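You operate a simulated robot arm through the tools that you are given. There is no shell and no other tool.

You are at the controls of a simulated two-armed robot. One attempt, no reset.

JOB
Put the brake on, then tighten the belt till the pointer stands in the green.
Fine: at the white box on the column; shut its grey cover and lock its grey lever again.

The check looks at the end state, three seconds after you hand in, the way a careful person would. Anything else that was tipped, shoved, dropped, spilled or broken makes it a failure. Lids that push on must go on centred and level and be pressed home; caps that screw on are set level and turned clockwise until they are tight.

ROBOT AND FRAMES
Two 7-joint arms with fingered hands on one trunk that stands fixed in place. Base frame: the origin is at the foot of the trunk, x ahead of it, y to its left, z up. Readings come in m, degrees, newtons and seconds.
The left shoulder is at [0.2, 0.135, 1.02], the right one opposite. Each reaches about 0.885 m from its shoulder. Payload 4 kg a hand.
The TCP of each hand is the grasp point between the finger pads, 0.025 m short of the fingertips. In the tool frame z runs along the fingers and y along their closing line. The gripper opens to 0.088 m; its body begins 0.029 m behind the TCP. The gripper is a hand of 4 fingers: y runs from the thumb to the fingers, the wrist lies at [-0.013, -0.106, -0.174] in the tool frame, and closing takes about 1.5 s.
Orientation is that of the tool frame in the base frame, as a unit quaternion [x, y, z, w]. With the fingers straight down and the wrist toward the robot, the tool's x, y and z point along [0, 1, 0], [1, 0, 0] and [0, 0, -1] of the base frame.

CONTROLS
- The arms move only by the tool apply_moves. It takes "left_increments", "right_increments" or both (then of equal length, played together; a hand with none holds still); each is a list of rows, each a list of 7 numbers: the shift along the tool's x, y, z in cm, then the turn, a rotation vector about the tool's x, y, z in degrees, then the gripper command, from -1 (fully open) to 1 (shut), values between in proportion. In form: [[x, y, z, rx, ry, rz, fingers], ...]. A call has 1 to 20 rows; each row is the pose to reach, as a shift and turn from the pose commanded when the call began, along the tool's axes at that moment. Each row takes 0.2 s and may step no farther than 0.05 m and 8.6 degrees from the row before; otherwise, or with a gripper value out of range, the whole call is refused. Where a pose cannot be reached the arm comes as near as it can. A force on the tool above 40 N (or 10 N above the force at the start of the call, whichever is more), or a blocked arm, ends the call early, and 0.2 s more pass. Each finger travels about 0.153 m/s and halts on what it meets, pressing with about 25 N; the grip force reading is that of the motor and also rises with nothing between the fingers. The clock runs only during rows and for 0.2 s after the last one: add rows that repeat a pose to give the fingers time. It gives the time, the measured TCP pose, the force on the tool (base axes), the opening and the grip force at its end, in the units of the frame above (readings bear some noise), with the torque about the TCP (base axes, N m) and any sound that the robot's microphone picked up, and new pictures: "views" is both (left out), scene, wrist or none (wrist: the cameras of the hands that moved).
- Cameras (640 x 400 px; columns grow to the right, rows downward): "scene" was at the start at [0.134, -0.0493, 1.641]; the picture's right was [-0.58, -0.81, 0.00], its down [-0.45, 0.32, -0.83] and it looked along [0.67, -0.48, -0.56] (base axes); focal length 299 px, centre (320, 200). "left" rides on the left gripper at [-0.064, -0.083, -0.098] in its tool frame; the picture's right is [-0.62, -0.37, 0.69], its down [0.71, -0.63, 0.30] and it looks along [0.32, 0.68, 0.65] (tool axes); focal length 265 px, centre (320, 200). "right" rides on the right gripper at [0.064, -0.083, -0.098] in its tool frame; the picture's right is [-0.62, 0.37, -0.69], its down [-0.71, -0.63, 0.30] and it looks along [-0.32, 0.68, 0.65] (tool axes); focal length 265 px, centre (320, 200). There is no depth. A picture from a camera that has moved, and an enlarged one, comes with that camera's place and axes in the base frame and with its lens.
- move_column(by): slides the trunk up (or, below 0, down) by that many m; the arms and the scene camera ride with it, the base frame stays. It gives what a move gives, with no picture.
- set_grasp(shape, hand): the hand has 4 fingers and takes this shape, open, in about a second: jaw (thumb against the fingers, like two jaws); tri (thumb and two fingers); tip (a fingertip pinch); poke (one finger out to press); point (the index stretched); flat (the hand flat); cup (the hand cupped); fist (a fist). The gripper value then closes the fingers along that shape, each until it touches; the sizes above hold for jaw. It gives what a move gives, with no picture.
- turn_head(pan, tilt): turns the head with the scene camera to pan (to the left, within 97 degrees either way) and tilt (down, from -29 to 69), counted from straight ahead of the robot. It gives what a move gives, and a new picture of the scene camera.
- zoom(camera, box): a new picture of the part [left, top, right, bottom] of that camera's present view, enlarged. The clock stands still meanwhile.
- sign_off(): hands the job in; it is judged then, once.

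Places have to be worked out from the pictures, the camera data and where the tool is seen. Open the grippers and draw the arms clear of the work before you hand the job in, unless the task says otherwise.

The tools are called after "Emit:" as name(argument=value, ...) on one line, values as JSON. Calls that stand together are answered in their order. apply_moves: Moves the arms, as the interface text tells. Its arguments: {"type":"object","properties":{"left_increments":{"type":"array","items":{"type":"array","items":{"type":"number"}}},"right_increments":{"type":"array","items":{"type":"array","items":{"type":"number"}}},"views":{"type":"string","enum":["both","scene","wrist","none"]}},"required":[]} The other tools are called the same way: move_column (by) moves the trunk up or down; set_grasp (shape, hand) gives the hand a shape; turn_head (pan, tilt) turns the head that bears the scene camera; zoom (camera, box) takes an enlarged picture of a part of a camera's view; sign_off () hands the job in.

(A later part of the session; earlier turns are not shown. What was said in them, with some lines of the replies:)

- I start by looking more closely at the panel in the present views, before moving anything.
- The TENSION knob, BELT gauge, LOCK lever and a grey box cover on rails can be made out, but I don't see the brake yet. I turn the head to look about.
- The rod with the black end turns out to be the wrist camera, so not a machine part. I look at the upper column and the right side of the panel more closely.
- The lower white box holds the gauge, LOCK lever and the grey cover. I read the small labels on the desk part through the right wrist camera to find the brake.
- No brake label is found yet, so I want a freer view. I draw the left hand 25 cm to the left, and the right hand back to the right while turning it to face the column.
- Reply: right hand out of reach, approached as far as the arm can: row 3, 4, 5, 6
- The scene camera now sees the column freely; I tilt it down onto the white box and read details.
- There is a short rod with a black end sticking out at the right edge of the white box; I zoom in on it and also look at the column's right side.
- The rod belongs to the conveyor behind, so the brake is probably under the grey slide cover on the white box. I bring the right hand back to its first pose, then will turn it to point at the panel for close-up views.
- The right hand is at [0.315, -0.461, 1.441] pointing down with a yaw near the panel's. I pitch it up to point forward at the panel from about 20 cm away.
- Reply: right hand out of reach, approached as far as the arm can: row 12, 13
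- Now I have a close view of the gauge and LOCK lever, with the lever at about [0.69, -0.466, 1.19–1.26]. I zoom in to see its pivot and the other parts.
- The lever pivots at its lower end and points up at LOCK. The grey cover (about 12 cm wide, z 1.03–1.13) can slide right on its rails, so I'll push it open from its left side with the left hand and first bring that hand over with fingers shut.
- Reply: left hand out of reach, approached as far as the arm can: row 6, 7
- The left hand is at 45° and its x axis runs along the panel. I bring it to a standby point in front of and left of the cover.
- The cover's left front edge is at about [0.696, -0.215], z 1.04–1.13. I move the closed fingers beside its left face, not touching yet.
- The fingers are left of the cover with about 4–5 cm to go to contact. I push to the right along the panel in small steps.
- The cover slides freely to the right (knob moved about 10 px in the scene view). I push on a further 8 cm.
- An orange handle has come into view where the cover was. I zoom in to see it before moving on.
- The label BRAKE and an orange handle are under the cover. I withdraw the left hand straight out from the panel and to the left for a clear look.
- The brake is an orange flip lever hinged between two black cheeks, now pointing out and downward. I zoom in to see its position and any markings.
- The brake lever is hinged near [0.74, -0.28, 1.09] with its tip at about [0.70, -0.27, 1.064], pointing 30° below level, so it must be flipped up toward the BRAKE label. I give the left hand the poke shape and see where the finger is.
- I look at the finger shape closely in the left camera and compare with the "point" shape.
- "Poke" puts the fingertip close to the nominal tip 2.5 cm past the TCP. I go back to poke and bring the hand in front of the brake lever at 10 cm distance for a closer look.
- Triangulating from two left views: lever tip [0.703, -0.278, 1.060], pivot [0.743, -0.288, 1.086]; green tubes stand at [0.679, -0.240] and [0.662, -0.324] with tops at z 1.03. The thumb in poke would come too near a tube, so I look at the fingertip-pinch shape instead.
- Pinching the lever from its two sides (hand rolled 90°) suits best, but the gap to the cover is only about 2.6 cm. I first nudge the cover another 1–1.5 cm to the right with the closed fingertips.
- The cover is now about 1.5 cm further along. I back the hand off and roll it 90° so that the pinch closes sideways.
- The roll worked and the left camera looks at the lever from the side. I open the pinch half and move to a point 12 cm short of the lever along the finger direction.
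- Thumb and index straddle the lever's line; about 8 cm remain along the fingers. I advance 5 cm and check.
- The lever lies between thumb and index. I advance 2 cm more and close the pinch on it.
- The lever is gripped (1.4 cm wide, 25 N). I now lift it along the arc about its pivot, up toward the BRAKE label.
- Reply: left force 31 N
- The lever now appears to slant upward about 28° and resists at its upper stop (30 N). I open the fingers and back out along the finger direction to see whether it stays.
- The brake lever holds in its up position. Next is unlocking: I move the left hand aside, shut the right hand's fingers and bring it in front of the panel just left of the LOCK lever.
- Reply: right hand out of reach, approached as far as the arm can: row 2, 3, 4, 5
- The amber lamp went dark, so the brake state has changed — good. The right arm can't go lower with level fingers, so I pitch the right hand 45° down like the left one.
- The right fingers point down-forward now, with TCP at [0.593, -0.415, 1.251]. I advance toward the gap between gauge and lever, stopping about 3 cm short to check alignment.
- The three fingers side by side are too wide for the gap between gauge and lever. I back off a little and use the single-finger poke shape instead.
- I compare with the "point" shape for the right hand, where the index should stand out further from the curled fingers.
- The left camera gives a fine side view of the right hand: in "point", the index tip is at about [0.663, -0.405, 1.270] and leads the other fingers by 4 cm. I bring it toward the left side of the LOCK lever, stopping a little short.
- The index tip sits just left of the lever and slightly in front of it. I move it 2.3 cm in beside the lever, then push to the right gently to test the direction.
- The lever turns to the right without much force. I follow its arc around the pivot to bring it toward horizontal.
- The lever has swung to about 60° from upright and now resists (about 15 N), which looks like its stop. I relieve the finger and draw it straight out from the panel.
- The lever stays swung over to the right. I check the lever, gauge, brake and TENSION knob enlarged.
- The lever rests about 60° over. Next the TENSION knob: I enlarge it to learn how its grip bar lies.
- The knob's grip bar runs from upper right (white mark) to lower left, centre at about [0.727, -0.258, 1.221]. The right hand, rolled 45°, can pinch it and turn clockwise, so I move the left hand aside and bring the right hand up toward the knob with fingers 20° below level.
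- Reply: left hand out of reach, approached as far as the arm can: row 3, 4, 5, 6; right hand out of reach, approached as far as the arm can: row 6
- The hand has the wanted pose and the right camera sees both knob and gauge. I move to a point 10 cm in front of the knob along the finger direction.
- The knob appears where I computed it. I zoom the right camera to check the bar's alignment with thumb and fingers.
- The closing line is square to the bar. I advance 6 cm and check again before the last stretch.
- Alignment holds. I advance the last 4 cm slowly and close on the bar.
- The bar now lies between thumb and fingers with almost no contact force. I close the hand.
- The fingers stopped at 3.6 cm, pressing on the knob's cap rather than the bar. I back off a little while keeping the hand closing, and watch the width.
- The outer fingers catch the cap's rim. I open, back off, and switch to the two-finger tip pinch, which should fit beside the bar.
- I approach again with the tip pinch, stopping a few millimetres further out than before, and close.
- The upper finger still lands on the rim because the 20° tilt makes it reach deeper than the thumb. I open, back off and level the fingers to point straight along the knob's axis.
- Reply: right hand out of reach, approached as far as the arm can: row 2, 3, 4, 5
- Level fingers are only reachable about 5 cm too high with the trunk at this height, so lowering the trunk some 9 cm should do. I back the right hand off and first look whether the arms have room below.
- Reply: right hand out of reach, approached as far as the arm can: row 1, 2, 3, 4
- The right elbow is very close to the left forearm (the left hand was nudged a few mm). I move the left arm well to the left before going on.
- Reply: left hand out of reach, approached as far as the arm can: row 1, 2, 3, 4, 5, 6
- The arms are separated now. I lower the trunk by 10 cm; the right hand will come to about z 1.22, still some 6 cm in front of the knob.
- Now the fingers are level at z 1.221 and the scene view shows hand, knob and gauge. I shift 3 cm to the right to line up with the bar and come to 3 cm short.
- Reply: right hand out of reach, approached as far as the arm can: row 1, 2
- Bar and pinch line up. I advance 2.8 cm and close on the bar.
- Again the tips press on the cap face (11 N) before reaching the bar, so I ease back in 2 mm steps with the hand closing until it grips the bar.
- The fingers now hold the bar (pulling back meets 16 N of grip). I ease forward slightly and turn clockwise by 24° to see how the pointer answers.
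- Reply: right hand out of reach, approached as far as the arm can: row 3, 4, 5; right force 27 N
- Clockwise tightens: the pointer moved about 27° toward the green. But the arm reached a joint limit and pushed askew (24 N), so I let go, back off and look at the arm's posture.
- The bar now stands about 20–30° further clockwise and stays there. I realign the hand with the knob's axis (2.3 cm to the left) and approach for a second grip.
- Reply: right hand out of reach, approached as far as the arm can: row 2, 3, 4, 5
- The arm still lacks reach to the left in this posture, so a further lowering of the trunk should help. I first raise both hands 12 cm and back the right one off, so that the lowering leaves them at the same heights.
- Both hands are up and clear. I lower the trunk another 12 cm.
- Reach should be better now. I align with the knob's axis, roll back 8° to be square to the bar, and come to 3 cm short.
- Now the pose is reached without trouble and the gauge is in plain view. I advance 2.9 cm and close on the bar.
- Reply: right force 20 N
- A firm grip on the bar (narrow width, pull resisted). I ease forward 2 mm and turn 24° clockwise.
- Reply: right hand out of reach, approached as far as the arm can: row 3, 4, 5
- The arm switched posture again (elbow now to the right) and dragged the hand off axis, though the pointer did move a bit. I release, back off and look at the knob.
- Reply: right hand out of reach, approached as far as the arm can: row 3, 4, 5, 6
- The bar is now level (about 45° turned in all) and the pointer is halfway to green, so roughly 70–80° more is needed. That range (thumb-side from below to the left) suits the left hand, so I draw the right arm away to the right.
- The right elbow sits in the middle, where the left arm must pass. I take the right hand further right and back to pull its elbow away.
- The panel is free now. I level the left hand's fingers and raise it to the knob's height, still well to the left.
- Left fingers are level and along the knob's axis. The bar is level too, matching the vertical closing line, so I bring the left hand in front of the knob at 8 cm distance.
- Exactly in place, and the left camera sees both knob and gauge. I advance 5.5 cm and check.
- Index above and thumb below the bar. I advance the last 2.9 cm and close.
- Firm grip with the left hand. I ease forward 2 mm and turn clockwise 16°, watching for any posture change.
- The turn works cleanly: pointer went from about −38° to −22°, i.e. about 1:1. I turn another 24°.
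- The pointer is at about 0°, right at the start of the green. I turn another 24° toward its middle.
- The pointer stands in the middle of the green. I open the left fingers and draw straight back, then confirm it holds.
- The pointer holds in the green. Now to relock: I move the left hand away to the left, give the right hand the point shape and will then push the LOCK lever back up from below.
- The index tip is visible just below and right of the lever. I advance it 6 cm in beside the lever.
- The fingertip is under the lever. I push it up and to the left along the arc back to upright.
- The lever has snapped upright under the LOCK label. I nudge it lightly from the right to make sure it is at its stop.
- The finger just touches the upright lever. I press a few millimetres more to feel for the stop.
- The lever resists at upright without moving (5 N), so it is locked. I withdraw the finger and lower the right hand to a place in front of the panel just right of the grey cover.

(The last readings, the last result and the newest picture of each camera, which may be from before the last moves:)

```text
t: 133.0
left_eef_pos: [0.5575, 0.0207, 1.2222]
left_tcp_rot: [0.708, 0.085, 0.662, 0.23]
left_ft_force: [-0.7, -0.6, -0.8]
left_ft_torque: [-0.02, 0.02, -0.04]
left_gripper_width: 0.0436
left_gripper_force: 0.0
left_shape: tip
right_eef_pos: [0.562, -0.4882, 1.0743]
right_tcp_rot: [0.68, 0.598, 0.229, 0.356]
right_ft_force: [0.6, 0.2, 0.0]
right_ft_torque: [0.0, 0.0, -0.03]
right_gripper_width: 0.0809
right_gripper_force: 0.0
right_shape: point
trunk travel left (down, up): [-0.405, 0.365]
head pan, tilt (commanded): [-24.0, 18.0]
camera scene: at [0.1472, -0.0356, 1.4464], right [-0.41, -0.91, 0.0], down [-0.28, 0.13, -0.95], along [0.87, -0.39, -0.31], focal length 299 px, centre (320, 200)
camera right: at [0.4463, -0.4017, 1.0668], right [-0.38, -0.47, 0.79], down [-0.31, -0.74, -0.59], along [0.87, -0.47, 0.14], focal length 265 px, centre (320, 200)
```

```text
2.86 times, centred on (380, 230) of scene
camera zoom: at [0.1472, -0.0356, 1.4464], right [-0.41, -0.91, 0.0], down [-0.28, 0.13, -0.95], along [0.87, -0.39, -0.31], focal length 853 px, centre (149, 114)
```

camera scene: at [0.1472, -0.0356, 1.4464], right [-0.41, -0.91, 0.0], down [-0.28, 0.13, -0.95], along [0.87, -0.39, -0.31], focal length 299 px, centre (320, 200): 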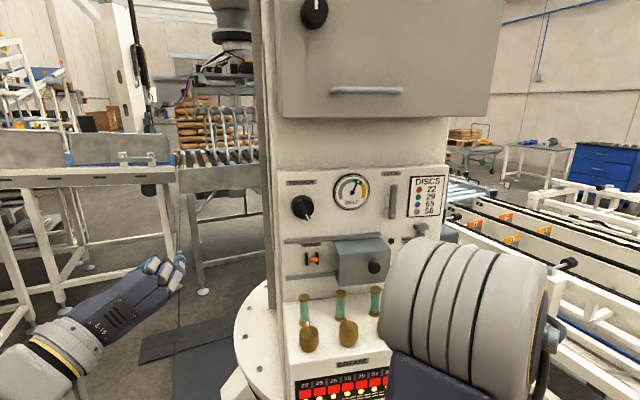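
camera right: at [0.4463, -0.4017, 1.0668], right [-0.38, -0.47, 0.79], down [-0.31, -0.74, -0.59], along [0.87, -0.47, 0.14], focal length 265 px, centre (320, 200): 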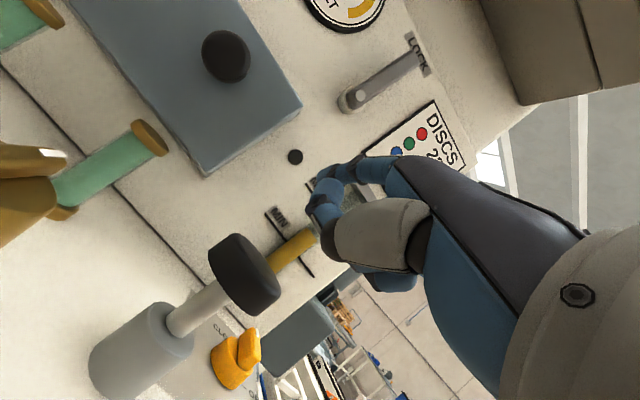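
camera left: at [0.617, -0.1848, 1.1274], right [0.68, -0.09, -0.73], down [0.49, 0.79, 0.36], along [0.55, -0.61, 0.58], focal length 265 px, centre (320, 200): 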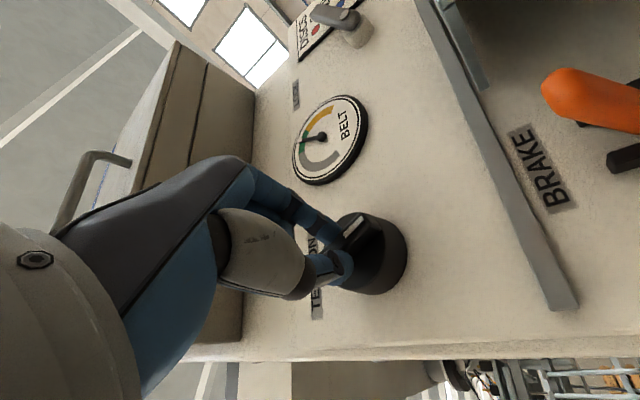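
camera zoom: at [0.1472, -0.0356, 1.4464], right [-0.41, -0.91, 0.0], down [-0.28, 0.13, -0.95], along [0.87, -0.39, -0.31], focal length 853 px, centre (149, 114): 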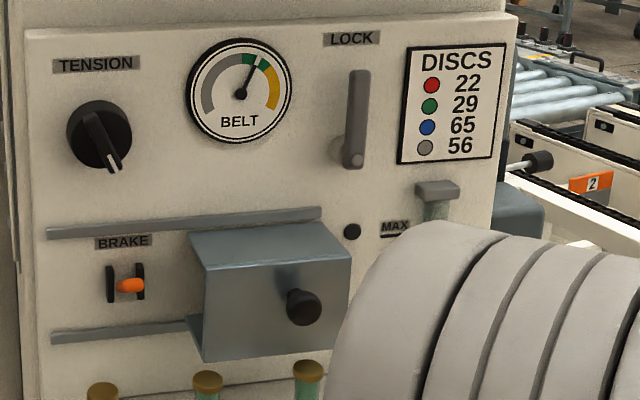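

Pointer in green, lever locked, brake up — all good. The cover may be hollow at its right side, so I will push it shut by the side of its black knob; I bring the index tip just right of that knob.

Emit:
apply_moves(right_increments=[[0, 0.5, 0.6, 0, 0, 0, -1], [2.0, 0.7, 0.6, 0, 0, 0, -1], [4.0, 1.0, 0.5, 0, 0, 0, -1], [5.0, 1.1, 0.4, 0, 0, 0, -1], [5.0, 1.1, 0.4, 0, 0, 0, -1]], views="both")

Emit:
zoom(camera="right", box=[160, 60, 460, 310])

Emit:
zoom(camera="scene", box=[300, 160, 460, 300])

```text
t: 134.2
left_eef_pos: [0.5569, 0.0228, 1.2226]
left_tcp_rot: [0.708, 0.084, 0.662, 0.23]
left_ft_force: [-0.4, 0.7, 0.0]
left_ft_torque: [0.01, -0.02, 0.0]
left_gripper_width: 0.0434
left_gripper_force: 0.0
left_shape: tip
right_eef_pos: [0.5789, -0.4415, 1.0754]
right_tcp_rot: [0.68, 0.598, 0.229, 0.355]
right_ft_force: [0.9, -0.1, 0.0]
right_ft_torque: [0.03, 0.02, -0.02]
right_gripper_width: 0.0803
right_gripper_force: 0.1
right_shape: point
trunk travel left (down, up): [-0.405, 0.365]
head pan, tilt (commanded): [-24.0, 18.0]
camera scene: at [0.1473, -0.0356, 1.4464], right [-0.41, -0.91, 0.0], down [-0.28, 0.13, -0.95], along [0.87, -0.39, -0.31], focal length 299 px, centre (320, 200)
camera right: at [0.4649, -0.355, 1.0676], right [-0.38, -0.47, 0.79], down [-0.31, -0.74, -0.59], along [0.87, -0.47, 0.13], focal length 265 px, centre (320, 200)
```

scene: 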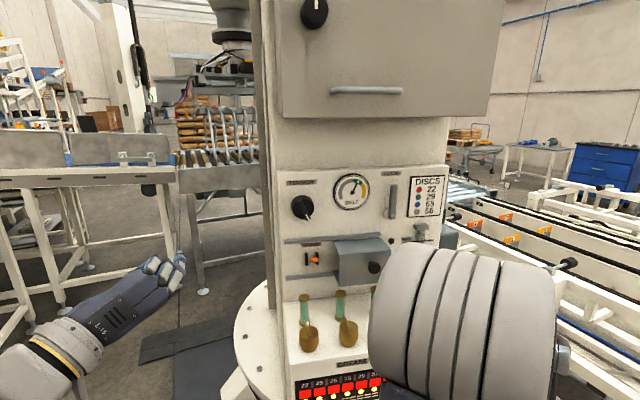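
right: 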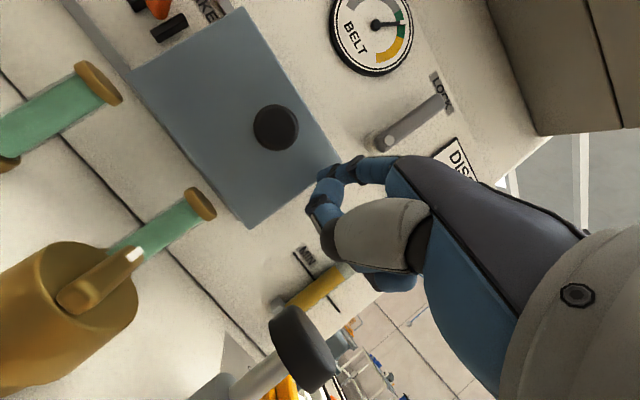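

```text
1.60 times, centred on (310, 185) of right
camera zoom: at [0.4649, -0.355, 1.0676], right [-0.38, -0.47, 0.79], down [-0.31, -0.74, -0.59], along [0.87, -0.47, 0.13], focal length 425 px, centre (336, 224)
```

zoom: 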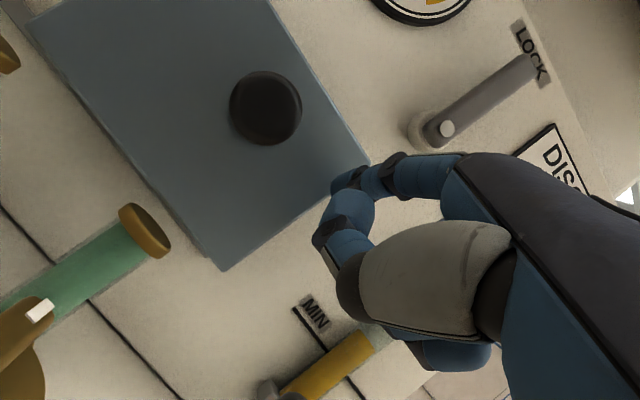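

```text
2.86 times, centred on (380, 230) of scene
camera zoom: at [0.1473, -0.0356, 1.4464], right [-0.41, -0.91, 0.0], down [-0.28, 0.13, -0.95], along [0.87, -0.39, -0.31], focal length 853 px, centre (149, 114)
```

zoom: 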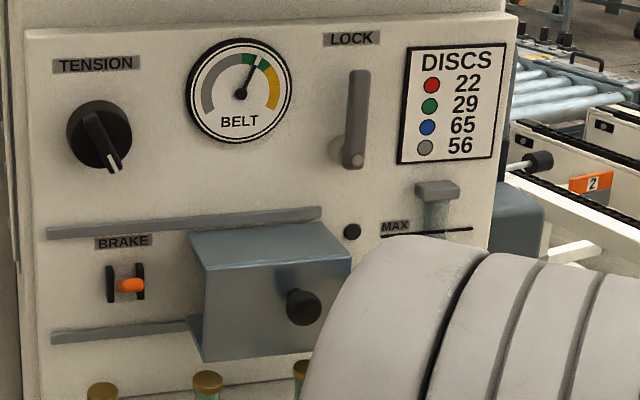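

The fingertip is right of the knob at the same height. I push left along the panel in 2 cm steps.

Emit:
apply_moves(right_increments=[[2, 0.0, 0.1, 0, 0, 0, -1], [4, 0.2, 0.1, 0, 0, 0, -1], [6, 0.4, 0.0, 0, 0, 0, -1], [8, 0.6, -0.1, 0, 0, 0, -1], [10, 0.8, -0.2, 0, 0, 0, -1]], views="both")

Emit:
zoom(camera="scene", box=[260, 160, 420, 300])

Emit:
zoom(camera="right", box=[160, 60, 460, 310])

```text
t: 135.4
left_eef_pos: [0.5576, 0.0205, 1.2217]
left_tcp_rot: [0.708, 0.084, 0.662, 0.23]
left_ft_force: [0.1, -0.1, -0.2]
left_ft_torque: [0.03, 0.02, 0.02]
left_gripper_width: 0.0438
left_gripper_force: 0.1
left_shape: tip
right_eef_pos: [0.6038, -0.3427, 1.0744]
right_tcp_rot: [0.68, 0.599, 0.229, 0.356]
right_ft_force: [0.8, -1.3, 1.2]
right_ft_torque: [0.02, -0.02, -0.09]
right_gripper_width: 0.0808
right_gripper_force: 0.1
right_shape: point
trunk travel left (down, up): [-0.405, 0.365]
head pan, tilt (commanded): [-24.0, 18.0]
camera scene: at [0.1473, -0.0357, 1.4464], right [-0.41, -0.91, 0.0], down [-0.28, 0.13, -0.95], along [0.87, -0.39, -0.31], focal length 299 px, centre (320, 200)
camera right: at [0.488, -0.2563, 1.0654], right [-0.38, -0.47, 0.79], down [-0.31, -0.74, -0.59], along [0.87, -0.47, 0.13], focal length 265 px, centre (320, 200)
```

scene: 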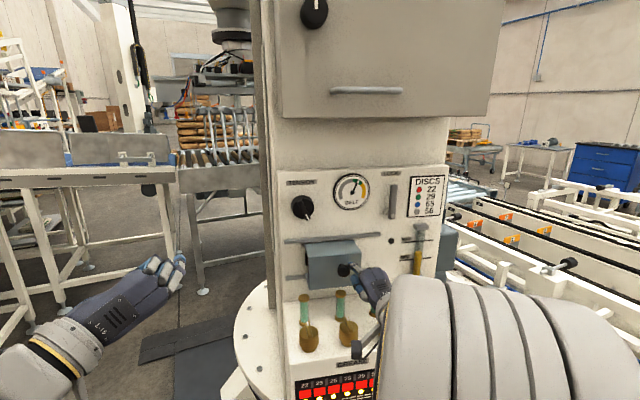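
right: 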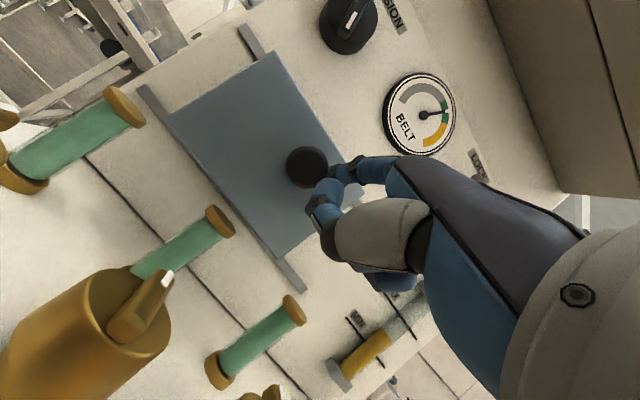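

```text
2.86 times, centred on (340, 230) of scene
camera zoom: at [0.1473, -0.0357, 1.4464], right [-0.41, -0.91, 0.0], down [-0.28, 0.13, -0.95], along [0.87, -0.39, -0.31], focal length 853 px, centre (263, 114)
```

zoom: 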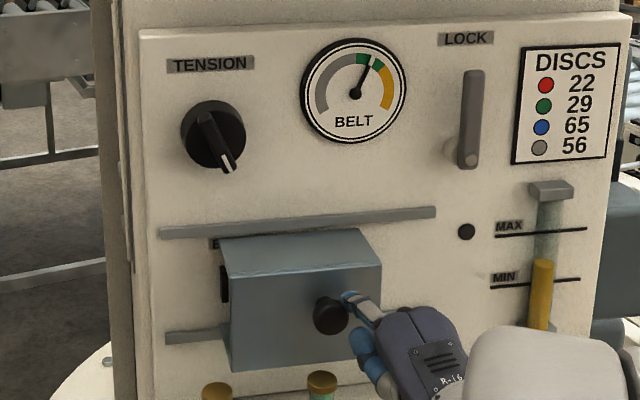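

```text
1.60 times, centred on (310, 185) of right
camera zoom: at [0.488, -0.2563, 1.0654], right [-0.38, -0.47, 0.79], down [-0.31, -0.74, -0.59], along [0.87, -0.47, 0.13], focal length 425 px, centre (336, 224)
```

zoom: 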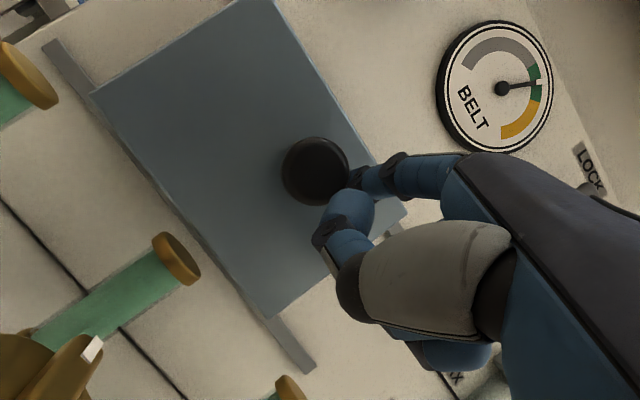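

The cover follows the knob; about 4 cm remain. I push on 3.6 cm in finer steps.

Emit:
apply_moves(right_increments=[[1, 0.1, 0, 0, 0, 0, -1], [2, 0.2, -0.1, 0, 0, 0, -1], [2.8, 0.3, -0.1, 0, 0, 0, -1], [3.6, 0.4, -0.2, 0, 0, 0, -1]], views="none")

Emit:
zoom(camera="scene", box=[260, 160, 420, 300])

```text
t: 136.4
left_eef_pos: [0.5583, 0.0207, 1.2221]
left_tcp_rot: [0.708, 0.084, 0.661, 0.231]
left_ft_force: [0.2, 0.2, 0.7]
left_ft_torque: [-0.02, 0.0, 0.0]
left_gripper_width: 0.0436
left_gripper_force: 0.1
left_shape: tip
right_eef_pos: [0.6111, -0.3077, 1.072]
right_tcp_rot: [0.68, 0.599, 0.229, 0.355]
right_ft_force: [0.2, 0.7, 0.2]
right_ft_torque: [0.0, -0.04, 0.0]
right_gripper_width: 0.0
right_gripper_force: 0.1
right_shape: point
trunk travel left (down, up): [-0.405, 0.365]
head pan, tilt (commanded): [-24.0, 18.0]
```

```text
2.86 times, centred on (340, 230) of scene
camera zoom: at [0.1473, -0.0356, 1.4464], right [-0.41, -0.91, 0.0], down [-0.28, 0.13, -0.95], along [0.87, -0.39, -0.31], focal length 853 px, centre (263, 114)
```

zoom: 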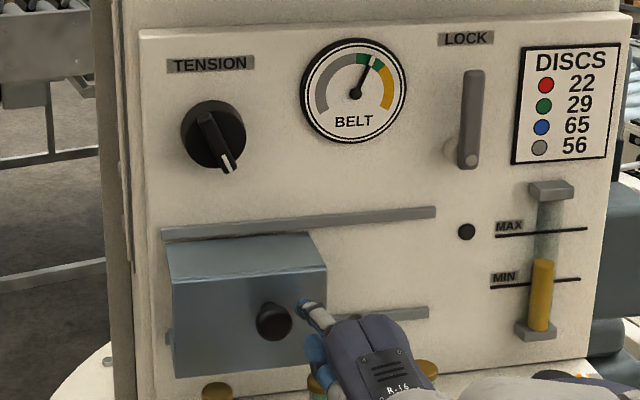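

The cover seems to have run home: its knob is back at [0.659, -0.271], just as at the start. I press lightly once more to check that it is at its stop.

Emit:
apply_moves(right_increments=[[0.5, 0, 0, 0, 0, 0, -1], [1.0, 0.1, 0, 0, 0, 0, -1], [1.4, 0.1, 0, 0, 0, 0, -1], [1.7, 0.2, 0, 0, 0, 0, -1]], views="none")

Emit:
zoom(camera="scene", box=[260, 160, 420, 300])

```text
t: 137.4
left_eef_pos: [0.5569, 0.0215, 1.2229]
left_tcp_rot: [0.708, 0.085, 0.662, 0.231]
left_ft_force: [-0.6, -0.2, -0.3]
left_ft_torque: [0.04, 0.0, -0.01]
left_gripper_width: 0.0438
left_gripper_force: 0.0
left_shape: tip
right_eef_pos: [0.6141, -0.2935, 1.0723]
right_tcp_rot: [0.681, 0.598, 0.23, 0.355]
right_ft_force: [-2.6, -6.5, 1.8]
right_ft_torque: [0.18, -0.14, -0.24]
right_gripper_width: 0.0805
right_gripper_force: 0.1
right_shape: point
trunk travel left (down, up): [-0.405, 0.365]
head pan, tilt (commanded): [-24.0, 18.0]
```

```text
2.86 times, centred on (340, 230) of scene
camera zoom: at [0.1471, -0.0359, 1.4464], right [-0.41, -0.91, 0.0], down [-0.28, 0.13, -0.95], along [0.87, -0.39, -0.31], focal length 853 px, centre (263, 114)
```

zoom: 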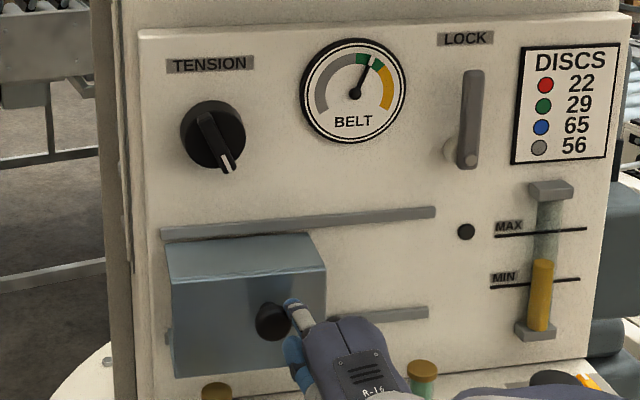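

The cover resists at its closed stop (6.5 N, no motion). I draw the right hand off the knob, then out and up, clear of the desk.

Emit:
apply_moves(right_increments=[[-1.5, -0.2, 0.1, 0, 0, 0, -1], [-1.4, -1.8, -1.9, 0, 0, 0, -1], [-1.3, -3.4, -3.7, 0, 0, 0, -1], [-1.6, -1.1, -5.6, 0, 0, 0, -1], [-2.0, 1.2, -7.6, 0, 0, 0, -1], [-1.9, -0.9, -10.1, 0, 0, 0, -1], [-1.7, -3.0, -12.7, 0, 0, 0, -1], [-1.6, -5.2, -15.2, 0, 0, 0, -1]], views="scene")

```text
t: 139.3
left_eef_pos: [0.5579, 0.0219, 1.2217]
left_tcp_rot: [0.708, 0.085, 0.662, 0.231]
left_ft_force: [0.2, 0.0, 0.3]
left_ft_torque: [-0.01, 0.02, -0.01]
left_gripper_width: 0.0435
left_gripper_force: 0.1
left_shape: tip
right_eef_pos: [0.4918, -0.3009, 1.095]
right_tcp_rot: [0.713, 0.606, 0.209, 0.284]
right_ft_force: [0.0, -0.2, 0.6]
right_ft_torque: [0.02, 0.01, 0.02]
right_gripper_width: 0.0
right_gripper_force: 0.0
right_shape: point
right hand out of reach, approached as far as the arm can: row 3, 7, 8
trunk travel left (down, up): [-0.405, 0.365]
head pan, tilt (commanded): [-24.0, 18.0]
stopped in row 8 (right hand): the arm was blocked; the commanded pose is now the measured one
camera scene: at [0.1472, -0.0356, 1.4464], right [-0.41, -0.91, 0.0], down [-0.28, 0.13, -0.95], along [0.87, -0.39, -0.31], focal length 299 px, centre (320, 200)
```

scene: 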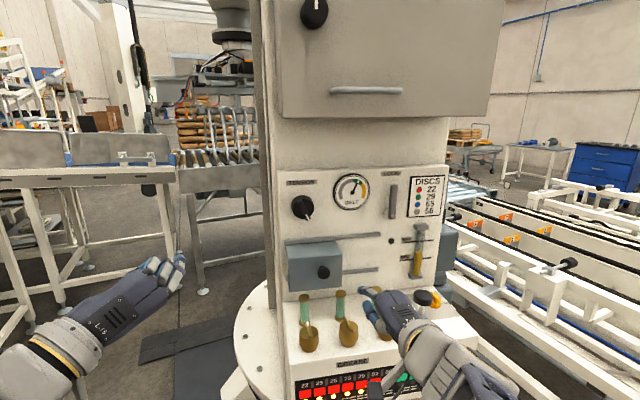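

The right arm reported being blocked at the end of the move. I look down to see what it is near before going on.

Emit:
turn_head(pan=-35, tilt=50)

Emit:
apply_moves(right_increments=[[0, 0, 0, 0, 0, 0, -1]], views="wrist")

```text
t: 140.3
left_eef_pos: [0.5565, 0.0222, 1.2226]
left_tcp_rot: [0.708, 0.085, 0.662, 0.23]
left_ft_force: [0.3, 0.1, 0.0]
left_ft_torque: [0.01, -0.03, -0.01]
left_gripper_width: 0.0435
left_gripper_force: 0.0
left_shape: tip
right_eef_pos: [0.4917, -0.3023, 1.0946]
right_tcp_rot: [0.714, 0.605, 0.209, 0.283]
right_ft_force: [0.1, 0.2, -0.9]
right_ft_torque: [0.02, -0.01, 0.01]
right_gripper_width: 0.0
right_gripper_force: 0.1
right_shape: point
trunk travel left (down, up): [-0.405, 0.365]
head pan, tilt (commanded): [-35.0, 50.0]
camera scene: at [0.1251, -0.0418, 1.3976], right [-0.57, -0.82, 0.0], down [-0.63, 0.44, -0.64], along [0.53, -0.37, -0.77], focal length 299 px, centre (320, 200)
```

scene: 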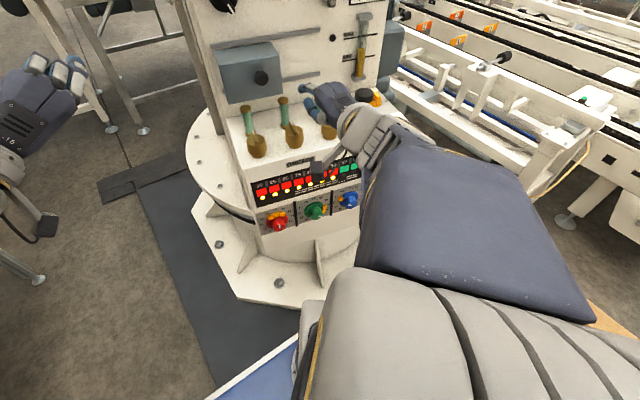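

```text
t: 140.7
left_eef_pos: [0.5575, 0.0216, 1.2219]
left_tcp_rot: [0.708, 0.084, 0.662, 0.23]
left_ft_force: [0.6, -0.5, 0.0]
left_ft_torque: [-0.01, 0.02, 0.0]
left_gripper_width: 0.0433
left_gripper_force: 0.1
left_shape: tip
right_eef_pos: [0.492, -0.303, 1.0933]
right_tcp_rot: [0.714, 0.606, 0.209, 0.283]
right_ft_force: [-0.3, 0.3, 0.4]
right_ft_torque: [-0.01, 0.04, 0.0]
right_gripper_width: 0.0001
right_gripper_force: 0.2
right_shape: point
trunk travel left (down, up): [-0.405, 0.365]
head pan, tilt (commanded): [-35.0, 50.0]
camera right: at [0.3783, -0.2151, 1.1098], right [-0.28, -0.54, 0.79], down [-0.4, -0.68, -0.61], along [0.87, -0.49, -0.03], focal length 265 px, centre (320, 200)
```

right: 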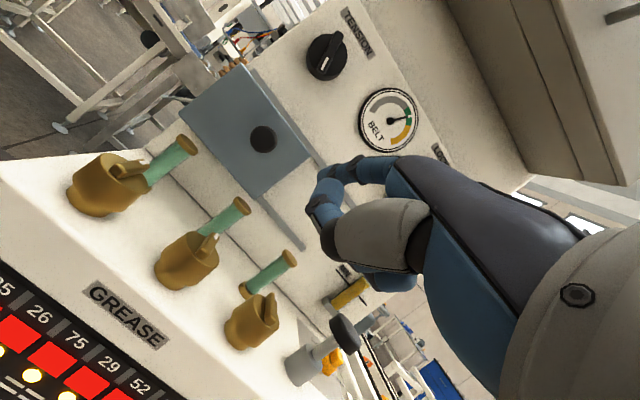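

The hand hangs free above the desk; the arm had merely folded up against itself. I lift it straight up and then take it to the right, clear of everything.

Emit:
apply_moves(right_increments=[[-0.1, 2.0, -2.3, 0, 0, 0, -1], [-0.3, 3.9, -4.5, 0, 0, 0, -1], [-0.4, 5.9, -6.8, 0, 0, 0, -1], [-0.5, 7.9, -9.0, 0, 0, 0, -1], [-4.5, 8.3, -8.4, 0, 0, 0, -1], [-9, 8.8, -7.8, 0, 0, 0, -1], [-13, 9.2, -7, 0, 0, 0, -1], [-17, 9.6, -6.4, 0, 0, 0, -1]], views="none")

Emit:
turn_head(pan=-28, tilt=22)

```text
t: 142.5
left_eef_pos: [0.5576, 0.0218, 1.2228]
left_tcp_rot: [0.708, 0.084, 0.662, 0.23]
left_ft_force: [0.1, -0.1, -0.9]
left_ft_torque: [0.0, 0.05, -0.01]
left_gripper_width: 0.0438
left_gripper_force: 0.0
left_shape: tip
right_eef_pos: [0.4909, -0.4716, 1.2144]
right_tcp_rot: [0.713, 0.606, 0.209, 0.285]
right_ft_force: [-0.2, 0.3, -0.5]
right_ft_torque: [0.0, -0.01, 0.02]
right_gripper_width: 0.0
right_gripper_force: 0.1
right_shape: point
trunk travel left (down, up): [-0.405, 0.365]
head pan, tilt (commanded): [-35.0, 50.0]
```

```text
t: 143.4
left_eef_pos: [0.5574, 0.0213, 1.2221]
left_tcp_rot: [0.708, 0.085, 0.662, 0.231]
left_ft_force: [-0.4, 0.5, -0.5]
left_ft_torque: [0.02, -0.01, 0.02]
left_gripper_width: 0.0435
left_gripper_force: 0.0
left_shape: tip
right_eef_pos: [0.4924, -0.4707, 1.2132]
right_tcp_rot: [0.714, 0.605, 0.209, 0.284]
right_ft_force: [1.3, -0.6, -0.6]
right_ft_torque: [-0.02, 0.03, 0.02]
right_gripper_width: 0.0
right_gripper_force: 0.0
right_shape: point
trunk travel left (down, up): [-0.405, 0.365]
head pan, tilt (commanded): [-28.0, 22.0]
camera scene: at [0.1439, -0.0412, 1.4398], right [-0.47, -0.88, 0.0], down [-0.33, 0.18, -0.93], along [0.82, -0.44, -0.38], focal length 299 px, centre (320, 200)
```

scene: 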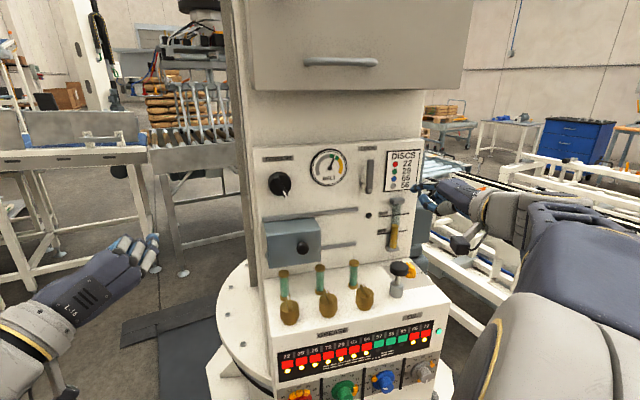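

Both arms are away from the panel. I zoom in for a final check of gauge, lever, cover and everything nearby.

Emit:
zoom(camera="scene", box=[250, 135, 430, 265])

Emit:
zoom(camera="scene", box=[250, 250, 450, 400])

Emit:
zoom(camera="scene", box=[300, 135, 390, 200])

```text
3.08 times, centred on (340, 200) of scene
camera zoom: at [0.1439, -0.0412, 1.4398], right [-0.47, -0.88, 0.0], down [-0.33, 0.18, -0.93], along [0.82, -0.44, -0.38], focal length 919 px, centre (258, 200)
```

zoom: 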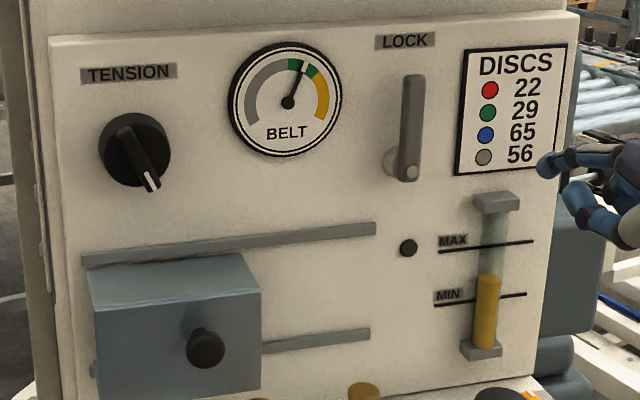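

```text
2.67 times, centred on (350, 325) of scene
camera zoom: at [0.1439, -0.0412, 1.4398], right [-0.47, -0.88, 0.0], down [-0.33, 0.18, -0.93], along [0.82, -0.44, -0.38], focal length 796 px, centre (240, -133)
```

zoom: 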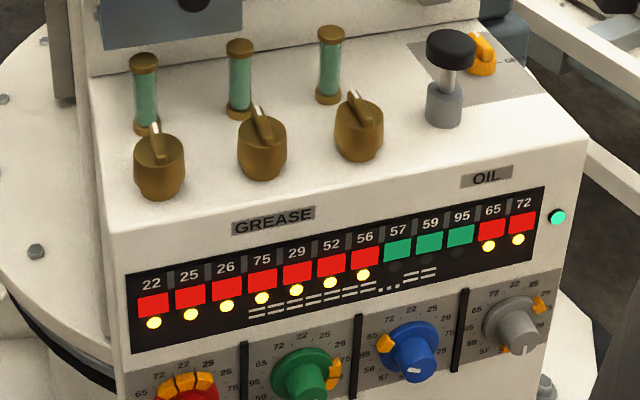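

```text
6.15 times, centred on (345, 168) of scene
camera zoom: at [0.1439, -0.0412, 1.4398], right [-0.47, -0.88, 0.0], down [-0.33, 0.18, -0.93], along [0.82, -0.44, -0.38], focal length 1837 px, centre (166, 400)
```

zoom: 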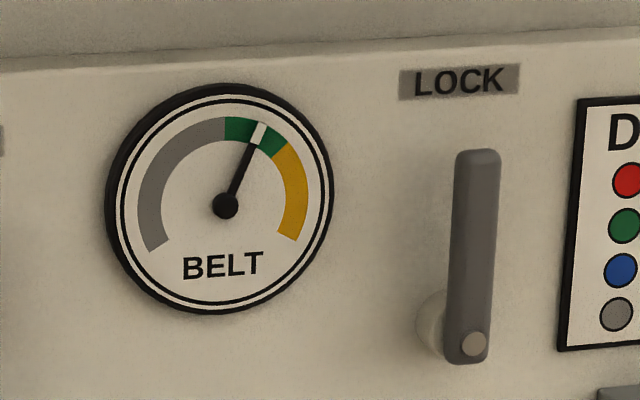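

Everything stands as wanted: pointer mid-green, LOCK lever upright, cover shut, brake lamp out, other controls untouched. I open both hands and draw the arms a bit further away.

Emit:
set_grasp(hand="right", shape="jaw")

Emit:
set_grasp(hand="left", shape="jaw")

Emit:
apply_moves(left_increments=[[1, -2.5, -1, 0, 0, 0, -1], [2, -5, -2, 0, 0, 0, -1], [3, -7.5, -3, 0, 0, 0, -1], [4, -10, -4, 0, 0, 0, -1], [4, -10, -4, 0, 0, 0, -1]], right_increments=[[-2, 0, -1, 0, 0, 0, -1], [-4, 0, -2, 0, 0, 0, -1], [-6, 0, -3, 0, 0, 0, -1], [-8, 0, -4, 0, 0, 0, -1], [-8, 0, -4, 0, 0, 0, -1]], views="scene")

Emit:
zoom(camera="scene", box=[250, 135, 430, 265])

```text
t: 144.3
left_eef_pos: [0.5567, 0.0226, 1.2218]
left_tcp_rot: [0.708, 0.084, 0.662, 0.231]
left_ft_force: [0.1, 0.1, 0.9]
left_ft_torque: [-0.03, 0.01, 0.0]
left_gripper_width: 0.0437
left_gripper_force: 0.1
left_shape: tip
right_eef_pos: [0.4915, -0.4718, 1.2134]
right_tcp_rot: [0.713, 0.606, 0.21, 0.284]
right_ft_force: [0.5, 0.1, 0.5]
right_ft_torque: [-0.01, -0.06, 0.02]
right_gripper_width: 0.0876
right_gripper_force: 0.0
right_shape: jaw
trunk travel left (down, up): [-0.405, 0.365]
head pan, tilt (commanded): [-28.0, 22.0]
```

```text
t: 145.2
left_eef_pos: [0.5578, 0.0204, 1.2225]
left_tcp_rot: [0.708, 0.085, 0.662, 0.23]
left_ft_force: [1.0, 0.1, 0.3]
left_ft_torque: [-0.01, 0.02, 0.03]
left_gripper_width: 0.0879
left_gripper_force: 0.0
left_shape: jaw
right_eef_pos: [0.4906, -0.4708, 1.2131]
right_tcp_rot: [0.713, 0.606, 0.21, 0.284]
right_ft_force: [-1.0, -0.4, 1.1]
right_ft_torque: [-0.01, 0.0, 0.02]
right_gripper_width: 0.0878
right_gripper_force: 0.2
right_shape: jaw
trunk travel left (down, up): [-0.405, 0.365]
head pan, tilt (commanded): [-28.0, 22.0]
```

```text
t: 146.4
left_eef_pos: [0.5415, 0.1375, 1.2153]
left_tcp_rot: [0.708, 0.085, 0.662, 0.231]
left_ft_force: [0.0, -1.0, 0.8]
left_ft_torque: [-0.03, -0.02, -0.01]
left_gripper_width: 0.0878
left_gripper_force: 0.2
left_shape: jaw
right_eef_pos: [0.453, -0.5415, 1.249]
right_tcp_rot: [0.713, 0.606, 0.21, 0.284]
right_ft_force: [-0.5, 0.6, -0.4]
right_ft_torque: [0.02, -0.02, -0.01]
right_gripper_width: 0.0876
right_gripper_force: 0.1
right_shape: jaw
trunk travel left (down, up): [-0.405, 0.365]
head pan, tilt (commanded): [-28.0, 22.0]
camera scene: at [0.1439, -0.0412, 1.4399], right [-0.47, -0.88, 0.0], down [-0.33, 0.18, -0.93], along [0.82, -0.44, -0.37], focal length 299 px, centre (320, 200)
```

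scene: 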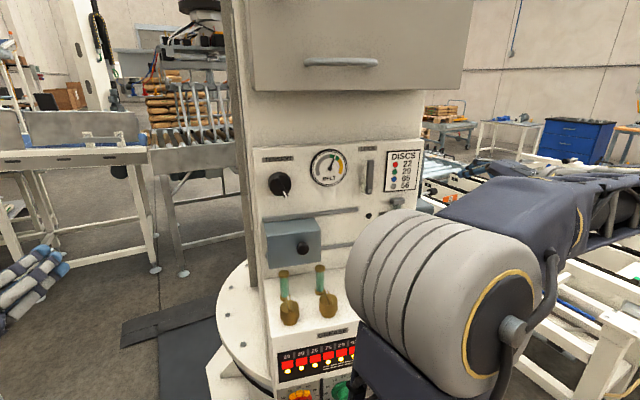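

```text
3.08 times, centred on (340, 200) of scene
camera zoom: at [0.1439, -0.0412, 1.4399], right [-0.47, -0.88, 0.0], down [-0.33, 0.18, -0.93], along [0.82, -0.44, -0.37], focal length 919 px, centre (258, 200)
```

zoom: 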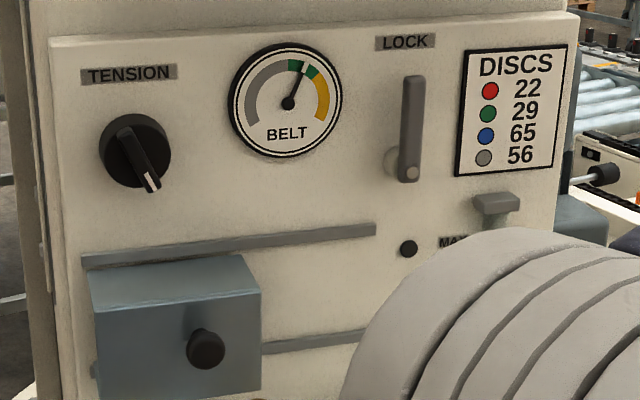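

The brake is on (its lamp is out), the pointer stands in the green, the cover is shut and the LOCK lever is up. Both hands are open and the arms are clear, so I hand the job in.

Emit:
sign_off()

```text
The job is handed in.
```

The job is handed in. The brake is on, the belt pointer stands in the middle of the green, the grey cover is shut and the LOCK lever is upright again.

- **Brake:** the orange lever was under the grey cover. I slid the cover open and flipped the lever up to its stop. It stayed there and the amber lamp on the panel went out. Nothing marked which way was "on", so I went by the lamp and the BRAKE label above the lever.
- **Belt:** I turned the TENSION knob clockwise until the pointer was mid-green, and it held after I let go.
- **LOCK lever and cover:** I pressed both lightly at the end. Neither moved, so both are at their stops.
- **Other controls:** in the last pictures they look as they did at the start.

Two things happened on the way. The right elbow brushed the left forearm once and nudged it a few millimetres. While drawing back near the end, the right arm folded up and reported being blocked; it did not appear to be touching the machine.

I lowered the trunk by 22 cm to reach the knob and left it there. Both hands are open and the arms are clear of the panel.
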